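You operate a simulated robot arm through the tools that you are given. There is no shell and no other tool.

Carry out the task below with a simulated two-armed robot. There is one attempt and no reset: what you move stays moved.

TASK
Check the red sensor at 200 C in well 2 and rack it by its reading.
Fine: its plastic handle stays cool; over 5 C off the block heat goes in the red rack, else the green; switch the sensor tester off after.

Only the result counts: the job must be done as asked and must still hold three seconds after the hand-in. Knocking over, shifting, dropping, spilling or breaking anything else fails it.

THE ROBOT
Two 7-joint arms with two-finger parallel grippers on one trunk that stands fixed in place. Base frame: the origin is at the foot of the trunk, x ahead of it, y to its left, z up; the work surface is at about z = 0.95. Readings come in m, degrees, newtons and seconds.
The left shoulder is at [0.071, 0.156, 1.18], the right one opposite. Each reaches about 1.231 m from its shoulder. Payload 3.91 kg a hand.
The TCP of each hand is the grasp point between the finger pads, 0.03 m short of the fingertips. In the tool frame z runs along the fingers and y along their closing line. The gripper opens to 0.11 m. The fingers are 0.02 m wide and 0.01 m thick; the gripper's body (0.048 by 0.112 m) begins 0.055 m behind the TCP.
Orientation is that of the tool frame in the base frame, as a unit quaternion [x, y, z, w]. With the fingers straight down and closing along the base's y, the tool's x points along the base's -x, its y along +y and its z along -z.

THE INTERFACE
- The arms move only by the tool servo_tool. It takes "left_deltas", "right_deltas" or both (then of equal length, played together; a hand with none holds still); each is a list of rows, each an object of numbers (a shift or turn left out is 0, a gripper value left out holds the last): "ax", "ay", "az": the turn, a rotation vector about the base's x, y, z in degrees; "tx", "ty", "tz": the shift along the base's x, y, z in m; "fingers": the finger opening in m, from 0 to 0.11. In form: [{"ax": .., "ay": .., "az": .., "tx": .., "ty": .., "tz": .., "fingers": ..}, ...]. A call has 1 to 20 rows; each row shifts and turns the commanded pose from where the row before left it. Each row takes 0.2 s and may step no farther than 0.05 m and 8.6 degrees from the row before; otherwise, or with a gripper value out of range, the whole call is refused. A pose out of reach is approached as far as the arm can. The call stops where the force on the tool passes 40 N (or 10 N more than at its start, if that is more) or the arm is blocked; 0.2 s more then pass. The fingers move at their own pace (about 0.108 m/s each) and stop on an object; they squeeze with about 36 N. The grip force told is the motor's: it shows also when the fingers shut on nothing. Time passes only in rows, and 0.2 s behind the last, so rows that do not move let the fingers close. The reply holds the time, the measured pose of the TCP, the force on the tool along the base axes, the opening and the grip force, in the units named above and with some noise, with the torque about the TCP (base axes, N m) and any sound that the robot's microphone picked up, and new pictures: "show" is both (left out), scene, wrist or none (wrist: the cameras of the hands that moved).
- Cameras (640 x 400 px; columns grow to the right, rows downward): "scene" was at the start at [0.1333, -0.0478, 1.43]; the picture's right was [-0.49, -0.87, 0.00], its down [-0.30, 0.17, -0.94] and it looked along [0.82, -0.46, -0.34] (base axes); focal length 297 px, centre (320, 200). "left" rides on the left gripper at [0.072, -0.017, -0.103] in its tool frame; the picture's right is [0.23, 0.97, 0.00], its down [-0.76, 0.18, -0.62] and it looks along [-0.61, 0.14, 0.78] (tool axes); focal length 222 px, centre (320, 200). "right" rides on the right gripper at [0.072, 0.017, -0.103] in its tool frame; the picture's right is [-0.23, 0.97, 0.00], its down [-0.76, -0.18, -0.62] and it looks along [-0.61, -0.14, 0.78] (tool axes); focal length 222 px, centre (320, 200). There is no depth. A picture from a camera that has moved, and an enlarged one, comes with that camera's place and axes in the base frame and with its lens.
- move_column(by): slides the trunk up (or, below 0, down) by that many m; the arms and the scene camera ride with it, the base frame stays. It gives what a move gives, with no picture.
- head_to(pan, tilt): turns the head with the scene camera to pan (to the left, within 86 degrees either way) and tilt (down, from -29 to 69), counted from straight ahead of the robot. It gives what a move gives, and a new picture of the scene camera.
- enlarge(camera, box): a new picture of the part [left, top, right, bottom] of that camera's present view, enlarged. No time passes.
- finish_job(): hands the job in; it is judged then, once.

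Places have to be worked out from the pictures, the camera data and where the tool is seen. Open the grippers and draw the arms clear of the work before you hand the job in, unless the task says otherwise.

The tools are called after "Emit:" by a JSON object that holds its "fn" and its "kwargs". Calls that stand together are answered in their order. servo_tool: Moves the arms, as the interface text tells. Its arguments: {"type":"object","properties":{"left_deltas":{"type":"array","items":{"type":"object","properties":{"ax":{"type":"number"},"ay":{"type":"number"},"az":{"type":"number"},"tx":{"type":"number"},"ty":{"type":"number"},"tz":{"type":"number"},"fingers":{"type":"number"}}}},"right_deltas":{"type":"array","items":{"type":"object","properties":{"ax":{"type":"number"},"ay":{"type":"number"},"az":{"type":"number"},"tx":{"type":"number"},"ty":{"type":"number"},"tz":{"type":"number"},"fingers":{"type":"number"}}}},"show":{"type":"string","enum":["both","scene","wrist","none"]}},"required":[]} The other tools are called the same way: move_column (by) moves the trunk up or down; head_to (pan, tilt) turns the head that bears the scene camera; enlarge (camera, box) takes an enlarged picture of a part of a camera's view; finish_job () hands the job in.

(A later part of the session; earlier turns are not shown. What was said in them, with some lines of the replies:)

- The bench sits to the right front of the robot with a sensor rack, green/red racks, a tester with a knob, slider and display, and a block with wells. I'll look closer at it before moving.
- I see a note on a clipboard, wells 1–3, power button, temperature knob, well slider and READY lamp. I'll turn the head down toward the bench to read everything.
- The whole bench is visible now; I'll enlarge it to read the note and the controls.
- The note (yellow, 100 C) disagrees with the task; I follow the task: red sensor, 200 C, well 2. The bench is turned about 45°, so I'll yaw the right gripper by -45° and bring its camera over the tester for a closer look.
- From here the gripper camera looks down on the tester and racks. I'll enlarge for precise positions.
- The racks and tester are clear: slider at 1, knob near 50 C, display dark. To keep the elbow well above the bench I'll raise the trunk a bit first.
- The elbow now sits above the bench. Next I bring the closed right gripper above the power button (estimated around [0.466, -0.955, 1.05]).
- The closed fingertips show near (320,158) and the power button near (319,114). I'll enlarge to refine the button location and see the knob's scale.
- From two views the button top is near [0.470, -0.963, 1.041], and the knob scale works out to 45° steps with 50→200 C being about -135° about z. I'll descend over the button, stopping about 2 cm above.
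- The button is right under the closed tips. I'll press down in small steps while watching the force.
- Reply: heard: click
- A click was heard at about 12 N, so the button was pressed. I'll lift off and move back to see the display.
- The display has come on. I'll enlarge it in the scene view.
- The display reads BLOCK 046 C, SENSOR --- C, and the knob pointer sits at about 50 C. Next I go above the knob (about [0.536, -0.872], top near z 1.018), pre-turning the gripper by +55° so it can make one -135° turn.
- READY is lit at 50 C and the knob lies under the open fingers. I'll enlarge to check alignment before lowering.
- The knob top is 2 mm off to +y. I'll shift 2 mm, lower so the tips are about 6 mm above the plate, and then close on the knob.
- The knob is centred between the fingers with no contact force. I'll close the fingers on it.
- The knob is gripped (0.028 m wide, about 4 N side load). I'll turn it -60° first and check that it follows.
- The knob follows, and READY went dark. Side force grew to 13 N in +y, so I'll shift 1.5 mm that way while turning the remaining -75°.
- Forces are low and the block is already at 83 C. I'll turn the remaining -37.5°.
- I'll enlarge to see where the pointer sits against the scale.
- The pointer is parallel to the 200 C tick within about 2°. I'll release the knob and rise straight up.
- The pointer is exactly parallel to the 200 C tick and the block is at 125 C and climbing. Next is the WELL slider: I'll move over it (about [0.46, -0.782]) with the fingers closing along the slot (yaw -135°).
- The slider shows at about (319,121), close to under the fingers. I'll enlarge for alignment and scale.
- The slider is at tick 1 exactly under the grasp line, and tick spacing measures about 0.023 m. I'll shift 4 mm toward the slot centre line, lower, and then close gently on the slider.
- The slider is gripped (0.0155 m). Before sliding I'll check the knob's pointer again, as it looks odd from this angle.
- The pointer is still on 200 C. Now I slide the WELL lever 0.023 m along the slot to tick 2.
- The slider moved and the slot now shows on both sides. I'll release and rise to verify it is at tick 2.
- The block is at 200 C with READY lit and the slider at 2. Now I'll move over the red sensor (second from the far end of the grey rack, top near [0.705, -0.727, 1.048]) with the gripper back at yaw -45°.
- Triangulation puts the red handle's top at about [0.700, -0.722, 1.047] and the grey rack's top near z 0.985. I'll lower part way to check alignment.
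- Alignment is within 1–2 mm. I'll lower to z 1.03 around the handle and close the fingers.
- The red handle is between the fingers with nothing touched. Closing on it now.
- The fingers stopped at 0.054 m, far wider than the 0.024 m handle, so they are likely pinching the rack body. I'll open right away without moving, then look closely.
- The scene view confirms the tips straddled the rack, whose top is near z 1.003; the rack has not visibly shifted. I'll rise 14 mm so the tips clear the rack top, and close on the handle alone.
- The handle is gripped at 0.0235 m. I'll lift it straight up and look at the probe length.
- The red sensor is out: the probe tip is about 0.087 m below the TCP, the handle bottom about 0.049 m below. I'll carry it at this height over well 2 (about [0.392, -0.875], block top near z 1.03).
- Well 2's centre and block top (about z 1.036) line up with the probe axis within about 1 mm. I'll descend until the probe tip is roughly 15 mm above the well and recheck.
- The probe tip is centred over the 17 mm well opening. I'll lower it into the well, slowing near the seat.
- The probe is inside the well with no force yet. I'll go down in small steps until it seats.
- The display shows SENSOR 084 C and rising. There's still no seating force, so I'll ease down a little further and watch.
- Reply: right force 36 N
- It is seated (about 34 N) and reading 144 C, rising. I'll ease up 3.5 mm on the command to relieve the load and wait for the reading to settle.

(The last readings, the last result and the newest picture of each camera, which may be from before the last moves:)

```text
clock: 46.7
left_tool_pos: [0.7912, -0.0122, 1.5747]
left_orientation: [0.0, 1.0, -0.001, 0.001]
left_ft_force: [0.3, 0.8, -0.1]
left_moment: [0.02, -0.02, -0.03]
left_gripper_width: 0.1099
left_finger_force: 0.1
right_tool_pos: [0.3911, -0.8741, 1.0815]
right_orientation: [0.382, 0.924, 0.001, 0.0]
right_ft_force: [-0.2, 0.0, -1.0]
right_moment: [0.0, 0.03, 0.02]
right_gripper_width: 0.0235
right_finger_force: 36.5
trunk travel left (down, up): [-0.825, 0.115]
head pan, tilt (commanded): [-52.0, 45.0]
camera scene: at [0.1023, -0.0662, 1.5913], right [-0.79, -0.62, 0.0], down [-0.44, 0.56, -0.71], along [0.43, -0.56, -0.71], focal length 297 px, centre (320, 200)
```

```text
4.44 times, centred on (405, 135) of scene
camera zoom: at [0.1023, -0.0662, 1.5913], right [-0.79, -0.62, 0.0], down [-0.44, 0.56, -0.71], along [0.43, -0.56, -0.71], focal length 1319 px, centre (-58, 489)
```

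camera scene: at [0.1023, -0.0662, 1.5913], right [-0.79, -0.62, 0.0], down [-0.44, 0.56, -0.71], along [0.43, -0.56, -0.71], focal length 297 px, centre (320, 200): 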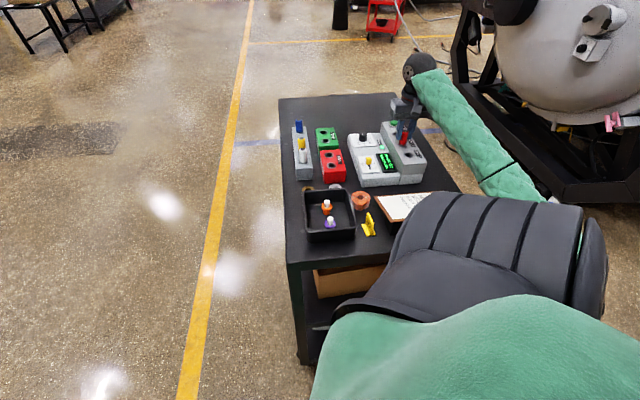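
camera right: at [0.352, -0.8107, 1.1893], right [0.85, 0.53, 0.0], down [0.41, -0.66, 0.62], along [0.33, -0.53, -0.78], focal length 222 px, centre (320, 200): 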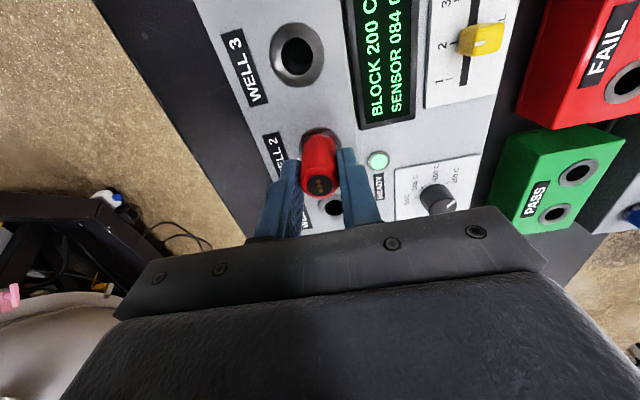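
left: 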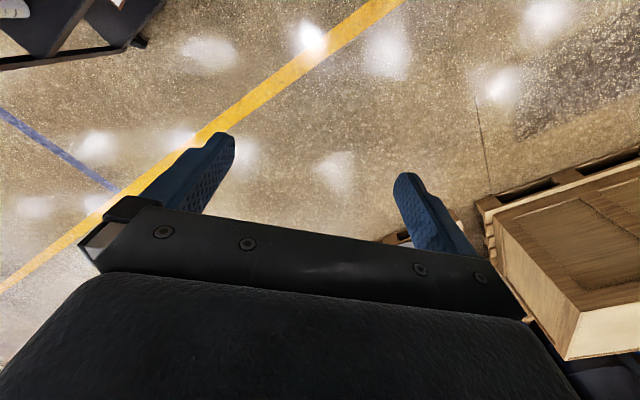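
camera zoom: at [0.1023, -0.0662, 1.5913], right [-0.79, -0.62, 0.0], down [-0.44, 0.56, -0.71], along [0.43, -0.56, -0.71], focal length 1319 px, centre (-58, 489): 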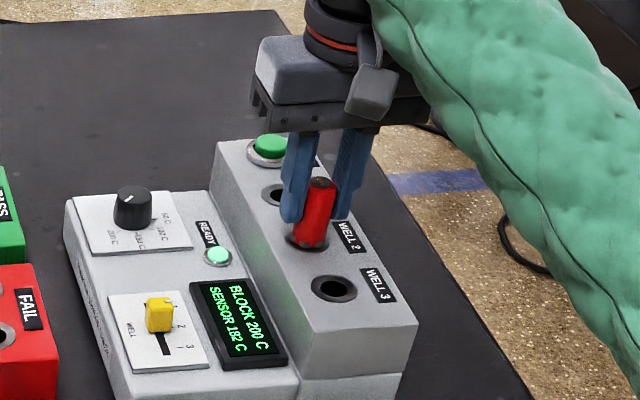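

The reading is now 182 C, still rising toward its final value. I'll wait longer.

Emit:
{"fn": "servo_tool", "kwargs": {"right_deltas": [{}, {}, {}, {}, {}, {}, {}, {}, {}, {}, {}, {}, {}, {}, {}, {}, {}, {}, {}, {}], "show": "none"}}

Emit:
{"fn": "enlarge", "kwargs": {"camera": "scene", "box": [375, 145, 405, 180]}}

Emit:
{"fn": "servo_tool", "kwargs": {"right_deltas": [{}, {}, {}, {}, {}, {}, {}, {}, {}, {}, {}, {}, {}, {}, {}, {}, {}, {}, {}, {}], "show": "none"}}

Emit:
{"fn": "enlarge", "kwargs": {"camera": "scene", "box": [375, 145, 405, 180]}}

```text
clock: 50.9
left_tool_pos: [0.7907, -0.0108, 1.5747]
left_orientation: [0.0, 1.0, 0.0, 0.0]
left_ft_force: [-0.3, 0.2, 0.4]
left_moment: [0.02, 0.0, -0.01]
left_gripper_width: 0.1099
left_finger_force: 0.1
right_tool_pos: [0.3916, -0.8745, 1.0835]
right_orientation: [0.382, 0.924, -0.001, 0.0]
right_ft_force: [0.6, 0.0, -0.1]
right_moment: [0.0, 0.03, 0.04]
right_gripper_width: 0.0238
right_finger_force: 36.0
trunk travel left (down, up): [-0.825, 0.115]
head pan, tilt (commanded): [-52.0, 45.0]
```

```text
11.43 times, centred on (390, 162) of scene
camera zoom: at [0.1023, -0.0662, 1.5913], right [-0.79, -0.62, 0.0], down [-0.44, 0.56, -0.71], along [0.43, -0.56, -0.71], focal length 3393 px, centre (-480, 629)
```

zoom: 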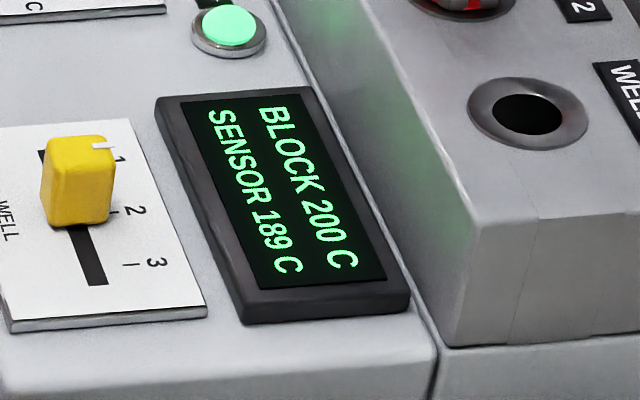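

```text
clock: 55.1
left_tool_pos: [0.7908, -0.011, 1.5746]
left_orientation: [0.0, 1.0, 0.0, 0.0]
left_ft_force: [0.1, 0.3, -0.3]
left_moment: [0.02, -0.01, -0.02]
left_gripper_width: 0.1101
left_finger_force: 0.0
right_tool_pos: [0.3919, -0.8739, 1.0832]
right_orientation: [0.382, 0.924, -0.001, 0.0]
right_ft_force: [0.4, -0.3, -0.4]
right_moment: [0.0, 0.01, 0.01]
right_gripper_width: 0.0233
right_finger_force: 36.0
trunk travel left (down, up): [-0.825, 0.115]
head pan, tilt (commanded): [-52.0, 45.0]
```

```text
11.43 times, centred on (390, 162) of scene
camera zoom: at [0.1023, -0.0662, 1.5913], right [-0.79, -0.62, 0.0], down [-0.44, 0.56, -0.71], along [0.43, -0.56, -0.71], focal length 3393 px, centre (-480, 629)
```

zoom: 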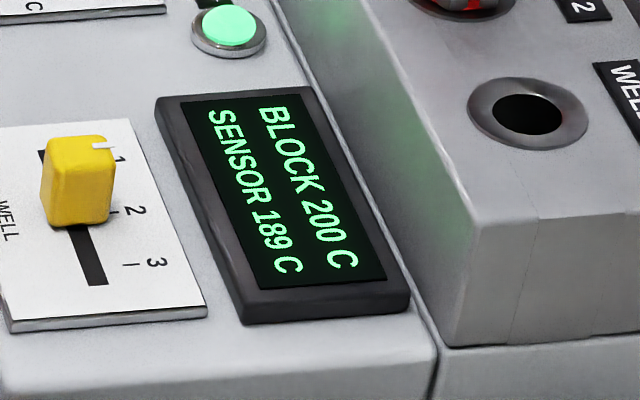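

The reading has settled at SENSOR 189 C against BLOCK 200 C. To rule out a shallow seat, I'll press it lightly down for a few seconds and read again.

Emit:
{"fn": "servo_tool", "kwargs": {"right_deltas": [{"tz": -0.001}, {"tz": -0.001}, {}, {}, {}, {}, {}, {}, {}, {}, {}, {}, {}, {}, {}], "show": "none"}}

Emit:
{"fn": "enlarge", "kwargs": {"camera": "scene", "box": [375, 145, 405, 180]}}

```text
clock: 58.3
left_tool_pos: [0.7911, -0.0114, 1.5748]
left_orientation: [0.0, 1.0, 0.0, 0.0]
left_ft_force: [0.2, -0.4, 0.2]
left_moment: [-0.02, 0.03, -0.03]
left_gripper_width: 0.11
left_finger_force: 0.2
right_tool_pos: [0.3918, -0.8747, 1.0815]
right_orientation: [0.382, 0.924, 0.0, 0.001]
right_ft_force: [0.6, -0.2, -0.6]
right_moment: [0.02, 0.02, 0.05]
right_gripper_width: 0.0235
right_finger_force: 36.1
trunk travel left (down, up): [-0.825, 0.115]
head pan, tilt (commanded): [-52.0, 45.0]
```

```text
11.43 times, centred on (390, 162) of scene
camera zoom: at [0.1023, -0.0662, 1.5913], right [-0.79, -0.62, 0.0], down [-0.44, 0.56, -0.71], along [0.43, -0.56, -0.71], focal length 3393 px, centre (-480, 629)
```

zoom: 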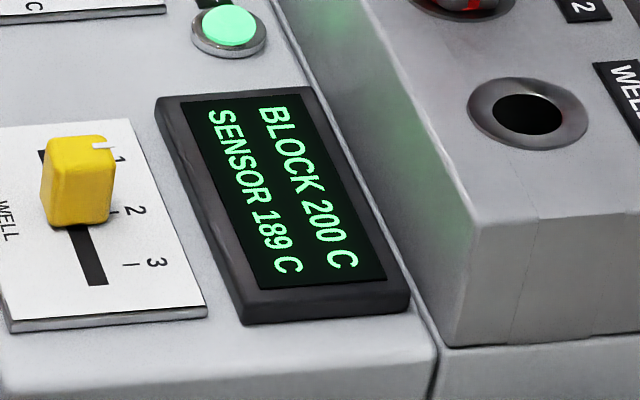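

It still reads 189 C, 11 C below the block's 200 C, so the red sensor fails and goes in the red rack. I'll lift it out and carry it over the FAIL rack's near hole (about [0.5335, -0.6775, 1.0]).

Emit:
{"fn": "servo_tool", "kwargs": {"right_deltas": [{"tz": 0.01}, {"tz": 0.02}, {"tz": 0.03}, {"tz": 0.03}, {"tz": 0.03}, {"tx": 0.0236, "ty": 0.0328}, {"tx": 0.0236, "ty": 0.0328}, {"tx": 0.0236, "ty": 0.0328}, {"tx": 0.0236, "ty": 0.0328}, {"tx": 0.0236, "ty": 0.0328}, {"tx": 0.0236, "ty": 0.0328}, {}, {}], "show": "both"}}

Emit:
{"fn": "enlarge", "kwargs": {"camera": "right", "box": [220, 30, 420, 190]}}

Emit:
{"fn": "enlarge", "kwargs": {"camera": "scene", "box": [280, 80, 400, 200]}}

```text
clock: 61.1
left_tool_pos: [0.7922, -0.0105, 1.5739]
left_orientation: [0.0, 1.0, 0.0, 0.0]
left_ft_force: [0.1, 0.1, -0.2]
left_moment: [0.0, -0.01, 0.0]
left_gripper_width: 0.1098
left_finger_force: 0.1
right_tool_pos: [0.5337, -0.6787, 1.2018]
right_orientation: [0.382, 0.924, 0.0, 0.0]
right_ft_force: [0.4, -0.7, 0.1]
right_moment: [-0.04, -0.02, 0.0]
right_gripper_width: 0.0236
right_finger_force: 36.1
trunk travel left (down, up): [-0.825, 0.115]
head pan, tilt (commanded): [-52.0, 45.0]
camera scene: at [0.1024, -0.0661, 1.5913], right [-0.79, -0.62, 0.0], down [-0.44, 0.56, -0.71], along [0.43, -0.56, -0.71], focal length 297 px, centre (320, 200)
camera right: at [0.4934, -0.6137, 1.3055], right [0.85, 0.53, 0.0], down [0.41, -0.66, 0.62], along [0.33, -0.53, -0.78], focal length 222 px, centre (320, 200)
```

scene: 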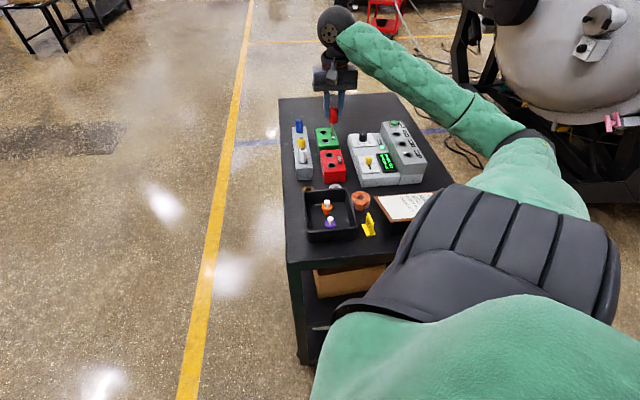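
right: 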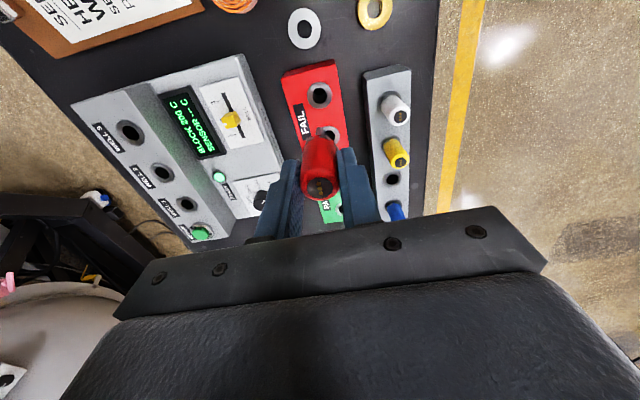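

```text
2.50 times, centred on (320, 110) of right
camera zoom: at [0.4934, -0.6137, 1.3055], right [0.85, 0.53, 0.0], down [0.41, -0.66, 0.62], along [0.33, -0.53, -0.78], focal length 555 px, centre (320, 425)
```

zoom: 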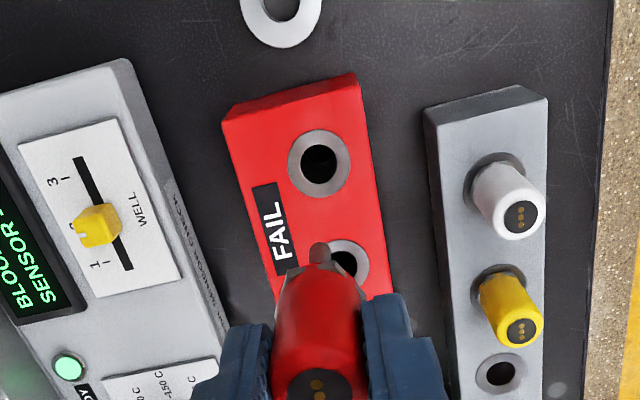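

```text
3.33 times, centred on (340, 140) of scene
camera zoom: at [0.1024, -0.0661, 1.5913], right [-0.79, -0.62, 0.0], down [-0.44, 0.56, -0.71], along [0.43, -0.56, -0.71], focal length 990 px, centre (253, 400)
```

zoom: 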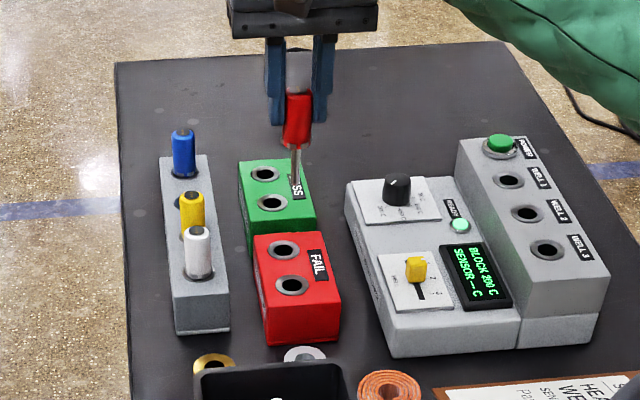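

The near FAIL hole lines up with the probe axis within about 1 mm. I'll descend until the tip is about 2 cm above the rack and recheck.

Emit:
{"fn": "servo_tool", "kwargs": {"right_deltas": [{"tz": -0.03}, {"tz": -0.03}, {"tz": -0.025}, {}, {}], "show": "both"}}

Emit:
{"fn": "enlarge", "kwargs": {"camera": "right", "box": [260, 70, 380, 170]}}

Emit:
{"fn": "enlarge", "kwargs": {"camera": "scene", "box": [290, 90, 370, 190]}}

```text
clock: 62.3
left_tool_pos: [0.7912, -0.011, 1.5747]
left_orientation: [0.0, 1.0, 0.0, -0.001]
left_ft_force: [-0.7, 1.2, -1.3]
left_moment: [0.01, -0.04, -0.01]
left_gripper_width: 0.1098
left_finger_force: 0.0
right_tool_pos: [0.5324, -0.6776, 1.1161]
right_orientation: [0.382, 0.924, 0.0, 0.0]
right_ft_force: [-0.8, 0.3, -0.7]
right_moment: [0.02, 0.01, -0.03]
right_gripper_width: 0.0235
right_finger_force: 36.1
trunk travel left (down, up): [-0.825, 0.115]
head pan, tilt (commanded): [-52.0, 45.0]
camera scene: at [0.1024, -0.0661, 1.5913], right [-0.79, -0.62, 0.0], down [-0.44, 0.56, -0.71], along [0.43, -0.56, -0.71], focal length 297 px, centre (320, 200)
camera right: at [0.4926, -0.6137, 1.22], right [0.85, 0.53, 0.0], down [0.41, -0.66, 0.62], along [0.33, -0.53, -0.78], focal length 222 px, centre (320, 200)
```

scene: 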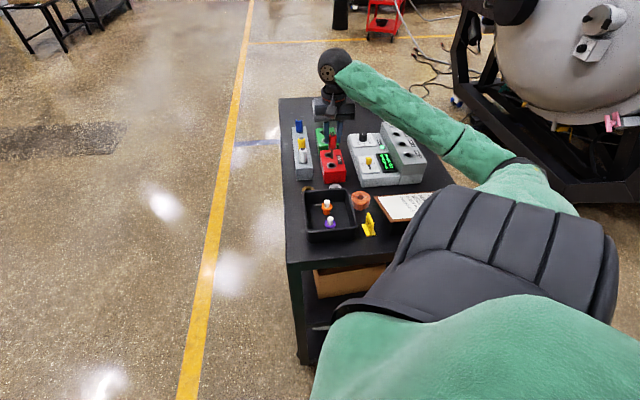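
right: 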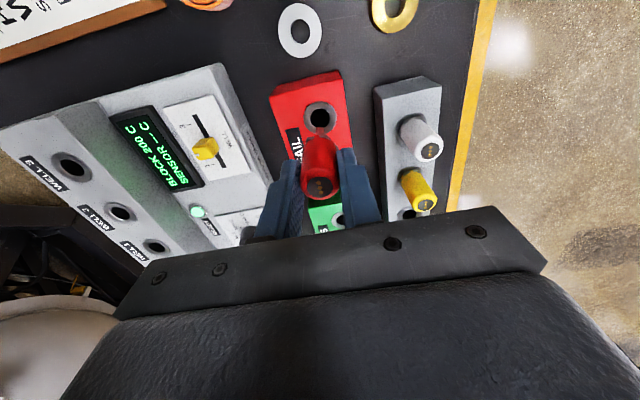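

```text
4.00 times, centred on (320, 120) of right
camera zoom: at [0.4926, -0.6137, 1.22], right [0.85, 0.53, 0.0], down [0.41, -0.66, 0.62], along [0.33, -0.53, -0.78], focal length 888 px, centre (320, 520)
```

zoom: 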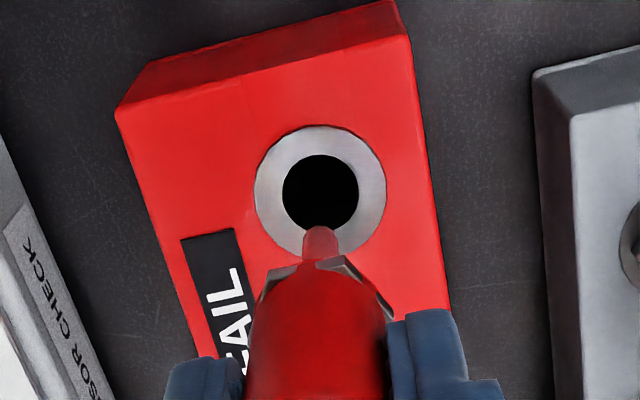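

```text
4.00 times, centred on (330, 140) of scene
camera zoom: at [0.1024, -0.0661, 1.5913], right [-0.79, -0.62, 0.0], down [-0.44, 0.56, -0.71], along [0.43, -0.56, -0.71], focal length 1188 px, centre (280, 440)
```

zoom: 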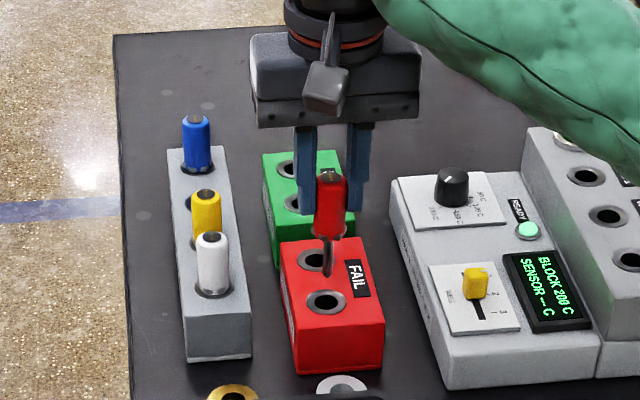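

Alignment is good (under 1 mm). I'll lower the probe into the hole, slowing near the seat.

Emit:
{"fn": "servo_tool", "kwargs": {"right_deltas": [{"tz": -0.015}, {"tz": -0.015}, {"tz": -0.015}, {"tz": -0.01}, {"tz": -0.005}, {}], "show": "wrist"}}

```text
clock: 63.7
left_tool_pos: [0.7906, -0.0113, 1.5755]
left_orientation: [0.0, 1.0, 0.0, -0.001]
left_ft_force: [0.2, 0.3, -0.7]
left_moment: [0.01, 0.0, 0.01]
left_gripper_width: 0.1099
left_finger_force: 0.0
right_tool_pos: [0.5331, -0.6781, 1.0548]
right_orientation: [0.382, 0.924, 0.0, 0.0]
right_ft_force: [-0.2, 0.2, -1.6]
right_moment: [0.0, 0.01, 0.02]
right_gripper_width: 0.0233
right_finger_force: 35.7
trunk travel left (down, up): [-0.825, 0.115]
head pan, tilt (commanded): [-52.0, 45.0]
camera right: at [0.4933, -0.6137, 1.16], right [0.85, 0.53, 0.0], down [0.41, -0.66, 0.62], along [0.33, -0.53, -0.78], focal length 222 px, centre (320, 200)
```

right: 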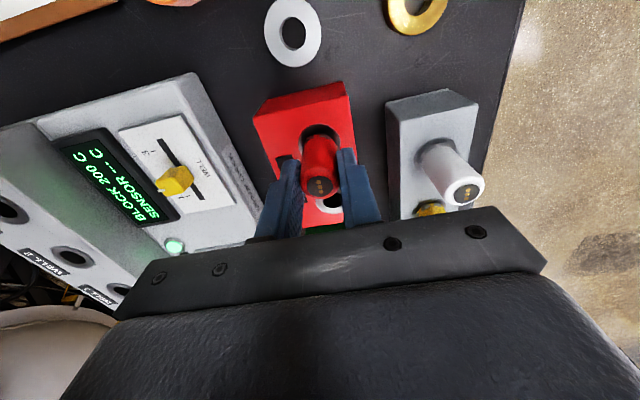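

The probe is in the hole with no contact force. I'll take small steps down until it seats.

Emit:
{"fn": "servo_tool", "kwargs": {"right_deltas": [{"tz": -0.003}, {"tz": -0.002}, {"tz": -0.002}, {"tz": -0.002}, {}], "show": "wrist"}}

Emit:
{"fn": "enlarge", "kwargs": {"camera": "right", "box": [260, 100, 380, 220]}}

```text
clock: 64.9
left_tool_pos: [0.7903, -0.0103, 1.5746]
left_orientation: [0.0, 1.0, 0.0, -0.001]
left_ft_force: [0.1, -0.3, -0.3]
left_moment: [0.0, 0.01, 0.0]
left_gripper_width: 0.1101
left_finger_force: 0.1
right_tool_pos: [0.5335, -0.6775, 1.0491]
right_orientation: [0.383, 0.924, 0.0, 0.002]
right_ft_force: [7.6, -6.7, 27.9]
right_moment: [0.08, -0.4, -0.09]
right_gripper_width: 0.0236
right_finger_force: 36.5
trunk travel left (down, up): [-0.825, 0.115]
head pan, tilt (commanded): [-52.0, 45.0]
camera right: at [0.493, -0.6133, 1.1537], right [0.85, 0.53, 0.0], down [0.41, -0.66, 0.63], along [0.33, -0.53, -0.78], focal length 222 px, centre (320, 200)
```

right: 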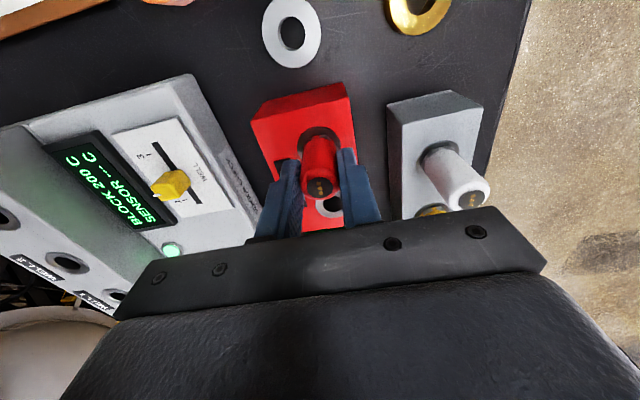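

```text
3.33 times, centred on (320, 160) of right
camera zoom: at [0.493, -0.6133, 1.1537], right [0.85, 0.53, 0.0], down [0.41, -0.66, 0.63], along [0.33, -0.53, -0.78], focal length 740 px, centre (320, 333)
```

zoom: 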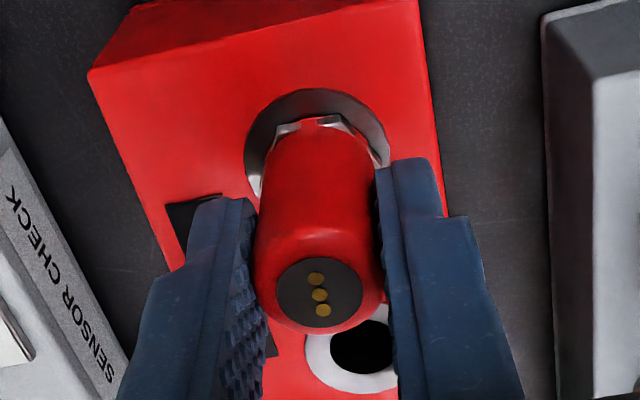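

It seats with about 28 N. I'll relieve the load, open the fingers modestly, and check that the sensor stays put.

Emit:
{"fn": "servo_tool", "kwargs": {"right_deltas": [{"tz": 0.0028}, {}, {"fingers": 0.05}, {}, {}], "show": "both"}}

Emit:
{"fn": "enlarge", "kwargs": {"camera": "right", "box": [240, 80, 400, 220]}}

Emit:
{"fn": "enlarge", "kwargs": {"camera": "scene", "box": [290, 90, 370, 190]}}

```text
clock: 66.1
left_tool_pos: [0.7916, -0.0116, 1.5745]
left_orientation: [0.0, 1.0, 0.0, -0.002]
left_ft_force: [0.0, 1.0, 0.1]
left_moment: [0.0, 0.02, 0.04]
left_gripper_width: 0.1101
left_finger_force: 0.1
right_tool_pos: [0.5327, -0.6773, 1.0511]
right_orientation: [0.383, 0.924, 0.0, 0.0]
right_ft_force: [0.2, 0.4, -0.5]
right_moment: [0.01, -0.03, 0.0]
right_gripper_width: 0.0503
right_finger_force: 0.1
trunk travel left (down, up): [-0.825, 0.115]
head pan, tilt (commanded): [-52.0, 45.0]
camera scene: at [0.1025, -0.0664, 1.5912], right [-0.79, -0.62, 0.0], down [-0.44, 0.56, -0.71], along [0.43, -0.56, -0.71], focal length 297 px, centre (320, 200)
camera right: at [0.4935, -0.614, 1.1537], right [0.85, 0.53, 0.0], down [0.41, -0.66, 0.62], along [0.33, -0.53, -0.78], focal length 222 px, centre (320, 200)
```

scene: 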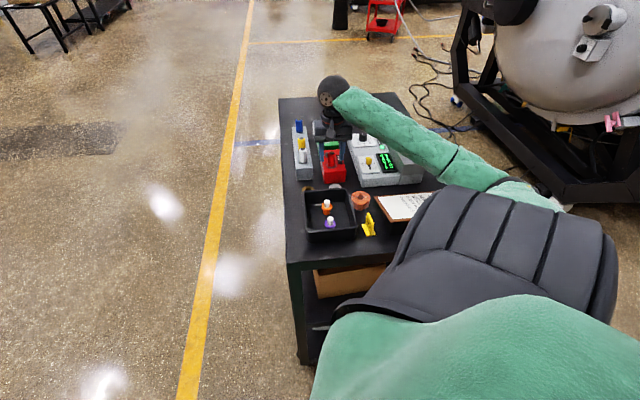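
right: 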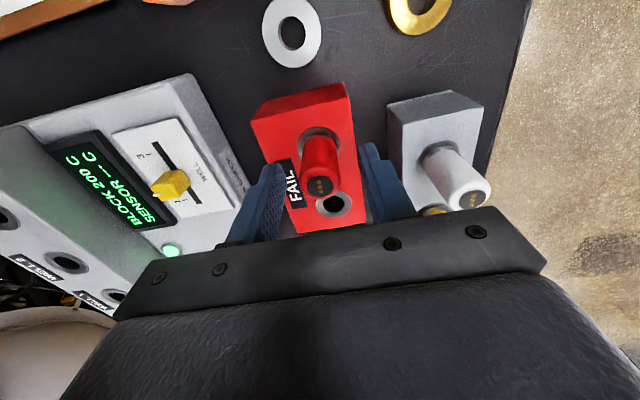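

```text
2.86 times, centred on (320, 150) of right
camera zoom: at [0.4935, -0.614, 1.1537], right [0.85, 0.53, 0.0], down [0.41, -0.66, 0.62], along [0.33, -0.53, -0.78], focal length 635 px, centre (320, 343)
```

zoom: 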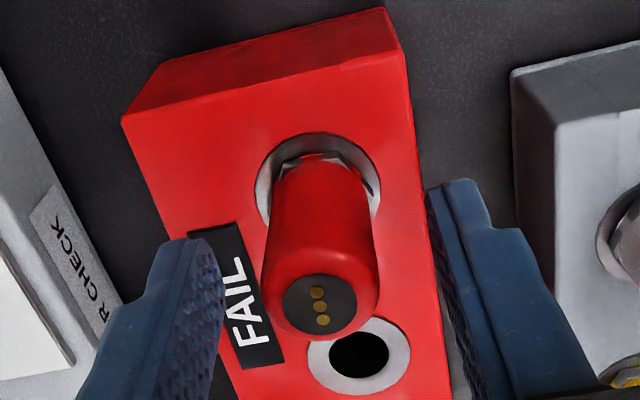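

```text
4.00 times, centred on (330, 140) of scene
camera zoom: at [0.1025, -0.0664, 1.5912], right [-0.79, -0.62, 0.0], down [-0.44, 0.56, -0.71], along [0.43, -0.56, -0.71], focal length 1188 px, centre (280, 440)
```

zoom: 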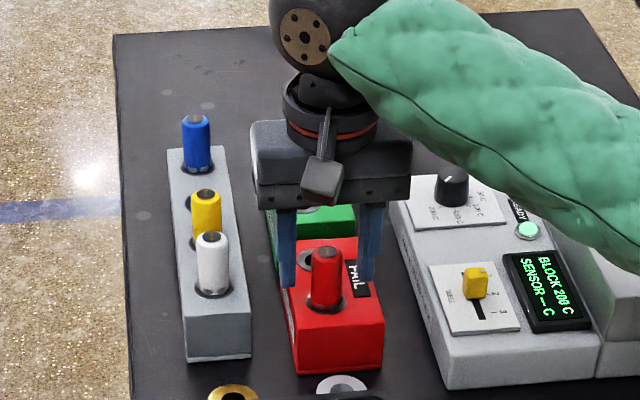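

The red sensor stands in the red FAIL rack. I'll rise clear, close the fingers on the way, and go above the power button.

Emit:
{"fn": "servo_tool", "kwargs": {"right_deltas": [{"tz": 0.02}, {"tz": 0.03}, {"tz": 0.04}, {"tz": 0.04}, {"tz": 0.02}, {"tx": -0.009, "ty": -0.0408, "fingers": 0.0}, {"tx": -0.009, "ty": -0.0408}, {"tx": -0.009, "ty": -0.0408}, {"tx": -0.009, "ty": -0.0408}, {"tx": -0.009, "ty": -0.0408}, {"tx": -0.009, "ty": -0.0408}, {"tx": -0.009, "ty": -0.0408}, {}, {}], "show": "both"}}

Emit:
{"fn": "enlarge", "kwargs": {"camera": "scene", "box": [280, 80, 440, 200]}}

```text
clock: 69.1
left_tool_pos: [0.7918, -0.0116, 1.5747]
left_orientation: [-0.001, 1.0, 0.001, 0.0]
left_ft_force: [0.4, -0.2, 0.5]
left_moment: [0.01, 0.01, -0.01]
left_gripper_width: 0.1098
left_finger_force: 0.0
right_tool_pos: [0.4713, -0.9641, 1.2019]
right_orientation: [0.383, 0.924, 0.0, 0.0]
right_ft_force: [0.1, -0.1, 0.0]
right_moment: [0.03, 0.0, 0.0]
right_gripper_width: 0.0
right_finger_force: 35.9
trunk travel left (down, up): [-0.825, 0.115]
head pan, tilt (commanded): [-52.0, 45.0]
camera scene: at [0.1023, -0.0663, 1.5913], right [-0.79, -0.62, 0.0], down [-0.44, 0.56, -0.71], along [0.43, -0.56, -0.71], focal length 297 px, centre (320, 200)
camera right: at [0.4308, -0.9, 1.3054], right [0.85, 0.53, 0.0], down [0.41, -0.66, 0.62], along [0.33, -0.53, -0.78], focal length 222 px, centre (320, 200)
```

scene: 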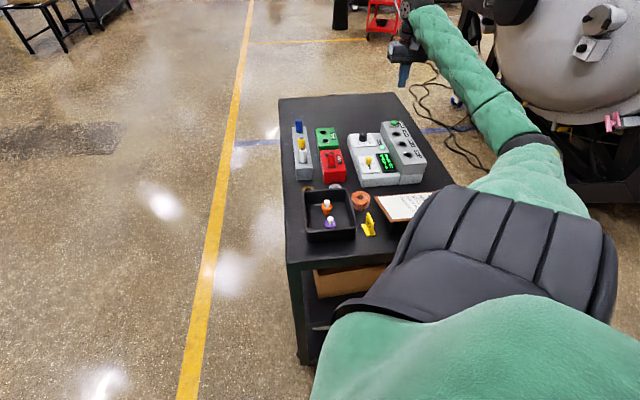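
right: 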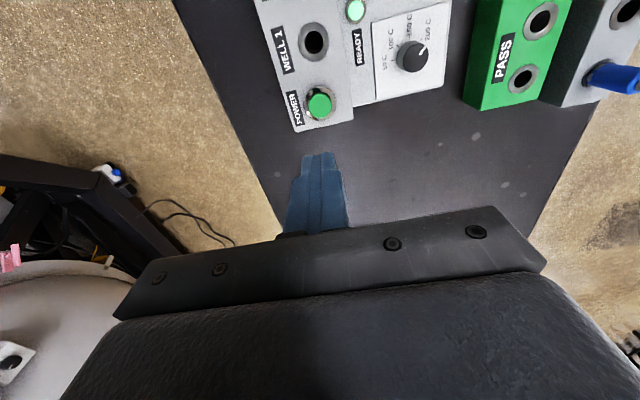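

```text
3.33 times, centred on (360, 140) of scene
camera zoom: at [0.1023, -0.0663, 1.5913], right [-0.79, -0.62, 0.0], down [-0.44, 0.56, -0.71], along [0.43, -0.56, -0.71], focal length 990 px, centre (187, 400)
```

zoom: 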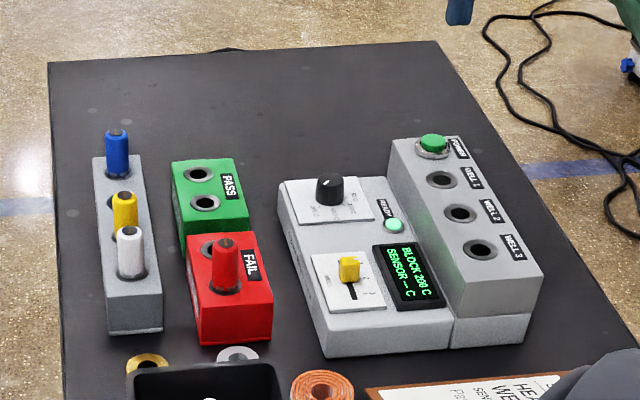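

The sensor is upright in the red rack and the button is right below the closed tips. I'll descend and press it once, in small steps as before.

Emit:
{"fn": "servo_tool", "kwargs": {"right_deltas": [{"tz": -0.035}, {"tz": -0.035}, {"tz": -0.03}, {"tz": -0.006}, {}], "show": "wrist"}}

```text
clock: 70.3
left_tool_pos: [0.7899, -0.011, 1.5742]
left_orientation: [0.0, 1.0, -0.001, 0.0]
left_ft_force: [0.7, -0.5, 1.0]
left_moment: [0.0, 0.04, -0.03]
left_gripper_width: 0.1101
left_finger_force: 0.1
right_tool_pos: [0.4693, -0.9627, 1.0943]
right_orientation: [0.382, 0.924, 0.0, 0.0]
right_ft_force: [0.0, 0.4, -0.2]
right_moment: [0.03, 0.0, 0.03]
right_gripper_width: 0.0
right_finger_force: 36.2
trunk travel left (down, up): [-0.825, 0.115]
head pan, tilt (commanded): [-52.0, 45.0]
camera right: at [0.4301, -0.8991, 1.1985], right [0.85, 0.53, 0.0], down [0.41, -0.66, 0.62], along [0.33, -0.53, -0.78], focal length 222 px, centre (320, 200)
```

right: 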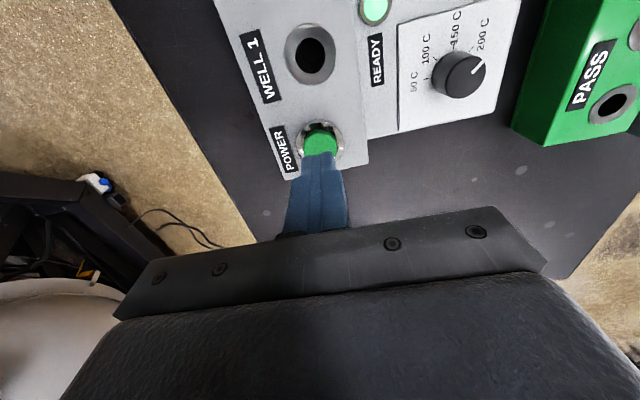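

The tips are about 2 cm over the button, aligned like the first press. Pressing now.

Emit:
{"fn": "servo_tool", "kwargs": {"right_deltas": [{"tz": -0.006}, {"tz": -0.006}, {"tz": -0.004}, {"tz": -0.003}, {"tz": -0.003}, {"tz": -0.001}], "show": "both"}}

Emit:
{"fn": "enlarge", "kwargs": {"camera": "scene", "box": [340, 110, 435, 195]}}

```text
clock: 71.7
left_tool_pos: [0.7901, -0.0117, 1.5756]
left_orientation: [0.0, 1.0, 0.0, 0.0]
left_ft_force: [0.2, -0.3, 0.0]
left_moment: [-0.01, -0.02, 0.01]
left_gripper_width: 0.1098
left_finger_force: 0.2
right_tool_pos: [0.4708, -0.9624, 1.072]
right_orientation: [0.383, 0.924, -0.001, 0.001]
right_ft_force: [-0.8, -5.5, 11.4]
right_moment: [-0.1, 0.02, 0.05]
right_gripper_width: 0.0
right_finger_force: 35.6
trunk travel left (down, up): [-0.825, 0.115]
head pan, tilt (commanded): [-52.0, 45.0]
heard: click
camera scene: at [0.1016, -0.0655, 1.5915], right [-0.79, -0.62, 0.0], down [-0.44, 0.56, -0.71], along [0.44, -0.56, -0.71], focal length 297 px, centre (320, 200)
camera right: at [0.4299, -0.8993, 1.1765], right [0.85, 0.53, 0.0], down [0.41, -0.66, 0.62], along [0.33, -0.53, -0.78], focal length 222 px, centre (320, 200)
```

scene: 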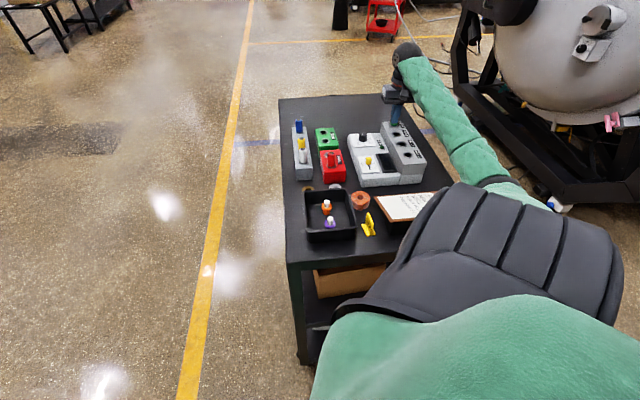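
right: 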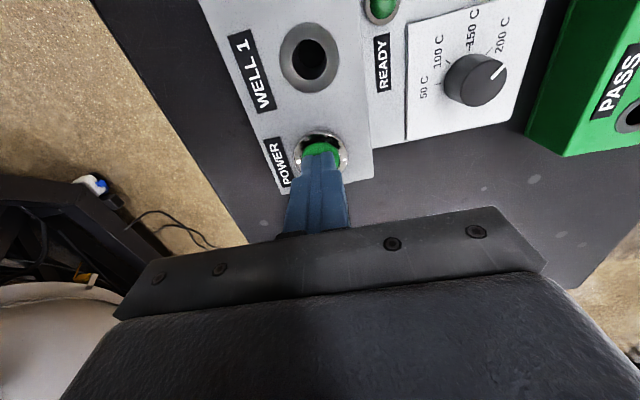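

```text
4.71 times, centred on (388, 152) of scene
camera zoom: at [0.1016, -0.0655, 1.5915], right [-0.79, -0.62, 0.0], down [-0.44, 0.56, -0.71], along [0.44, -0.56, -0.71], focal length 1397 px, centre (2, 424)
```

zoom: 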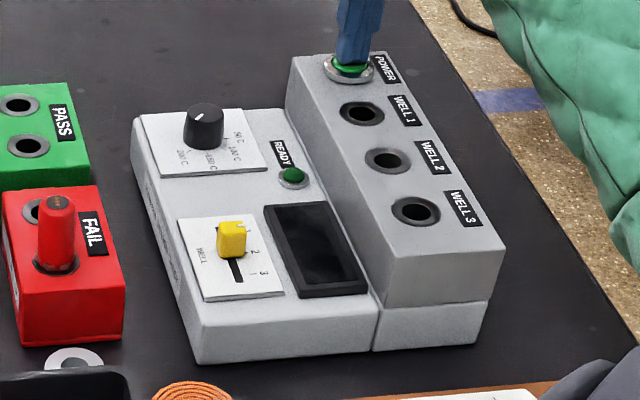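

A click was heard; the display and READY lamp are dark, so the tester is off. I'll lift away, open the gripper and withdraw the arm well above the bench.

Emit:
{"fn": "servo_tool", "kwargs": {"right_deltas": [{"tz": 0.02}, {"tz": 0.03}, {"tz": 0.04}, {"tz": 0.04}, {"tz": 0.045, "fingers": 0.11}, {"tz": 0.045}, {"tz": 0.045}, {"tz": 0.045}, {"ty": 0.04, "tz": 0.02}, {"ty": 0.04, "tz": 0.02}, {"ty": 0.04, "tz": 0.02}, {"ty": 0.04}, {"ty": 0.04}, {}, {}], "show": "both"}}

Emit:
{"fn": "enlarge", "kwargs": {"camera": "scene", "box": [270, 90, 450, 240]}}

```text
clock: 74.9
left_tool_pos: [0.7907, -0.0115, 1.5751]
left_orientation: [0.0, 1.0, 0.0, -0.001]
left_ft_force: [0.1, 0.3, 0.3]
left_moment: [0.0, 0.03, -0.02]
left_gripper_width: 0.1099
left_finger_force: 0.0
right_tool_pos: [0.4915, -0.764, 1.3941]
right_orientation: [0.382, 0.924, 0.001, 0.002]
right_ft_force: [0.8, 0.0, 0.0]
right_moment: [0.03, -0.05, 0.0]
right_gripper_width: 0.1102
right_finger_force: 0.1
right hand out of reach, approached as far as the arm can: row 9, 10, 11
trunk travel left (down, up): [-0.825, 0.115]
head pan, tilt (commanded): [-52.0, 45.0]
camera scene: at [0.102, -0.0658, 1.5913], right [-0.79, -0.62, 0.0], down [-0.44, 0.56, -0.71], along [0.44, -0.56, -0.71], focal length 297 px, centre (320, 200)
camera right: at [0.4504, -0.7005, 1.4979], right [0.85, 0.53, 0.0], down [0.41, -0.66, 0.62], along [0.33, -0.53, -0.78], focal length 222 px, centre (320, 200)
```

scene: 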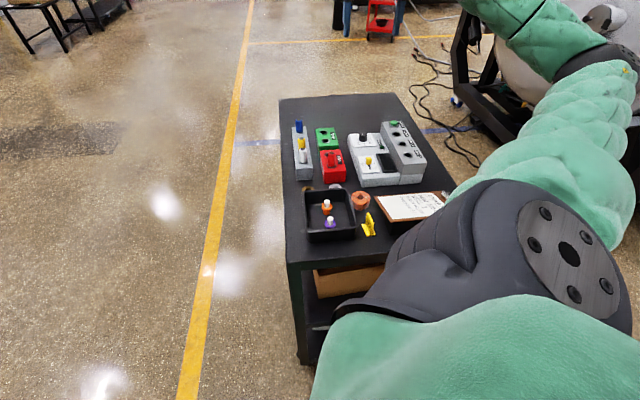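
right: 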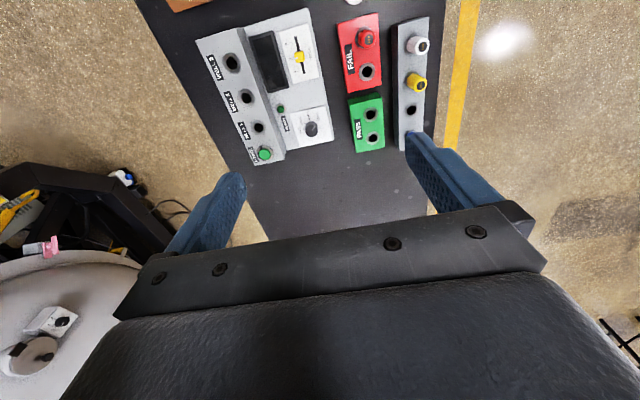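

```text
2.67 times, centred on (360, 165) of scene
camera zoom: at [0.102, -0.0658, 1.5913], right [-0.79, -0.62, 0.0], down [-0.44, 0.56, -0.71], along [0.44, -0.56, -0.71], focal length 792 px, centre (213, 293)
```

zoom: 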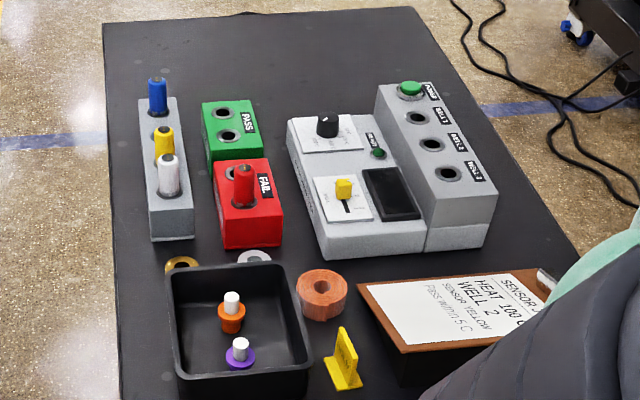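

The tester is off, the red sensor stands in the red FAIL rack, the blue, yellow and white sensors and everything else look undisturbed, and the arm is clear with the gripper open. Handing in.

Emit:
{"fn": "finish_job", "kwargs": {}}

```text
The job is handed in.
```

The red sensor failed its check, so it is now in the red rack. In well 2 it settled at 189 C with the block at 200 C, which is 11 C off and over your 5 C limit.

- **Reading:** I waited until the reading stopped rising, then pressed the sensor down lightly and read it again. It still showed 189 C.
- **Tester:** it is switched off; the display and READY lamp are both dark. I left the temperature knob at 200 C and the well slider at 2.
- **Clipboard note:** the note on the bench asks for the yellow sensor at 100 C. I followed your instructions instead.
- **Sensor rack:** while picking up the red sensor, the gripper briefly pinched the sides of the grey sensor rack. I opened it straight away, and the rack and the other sensors did not visibly move.

Both grippers are open and the arms are clear of the bench.
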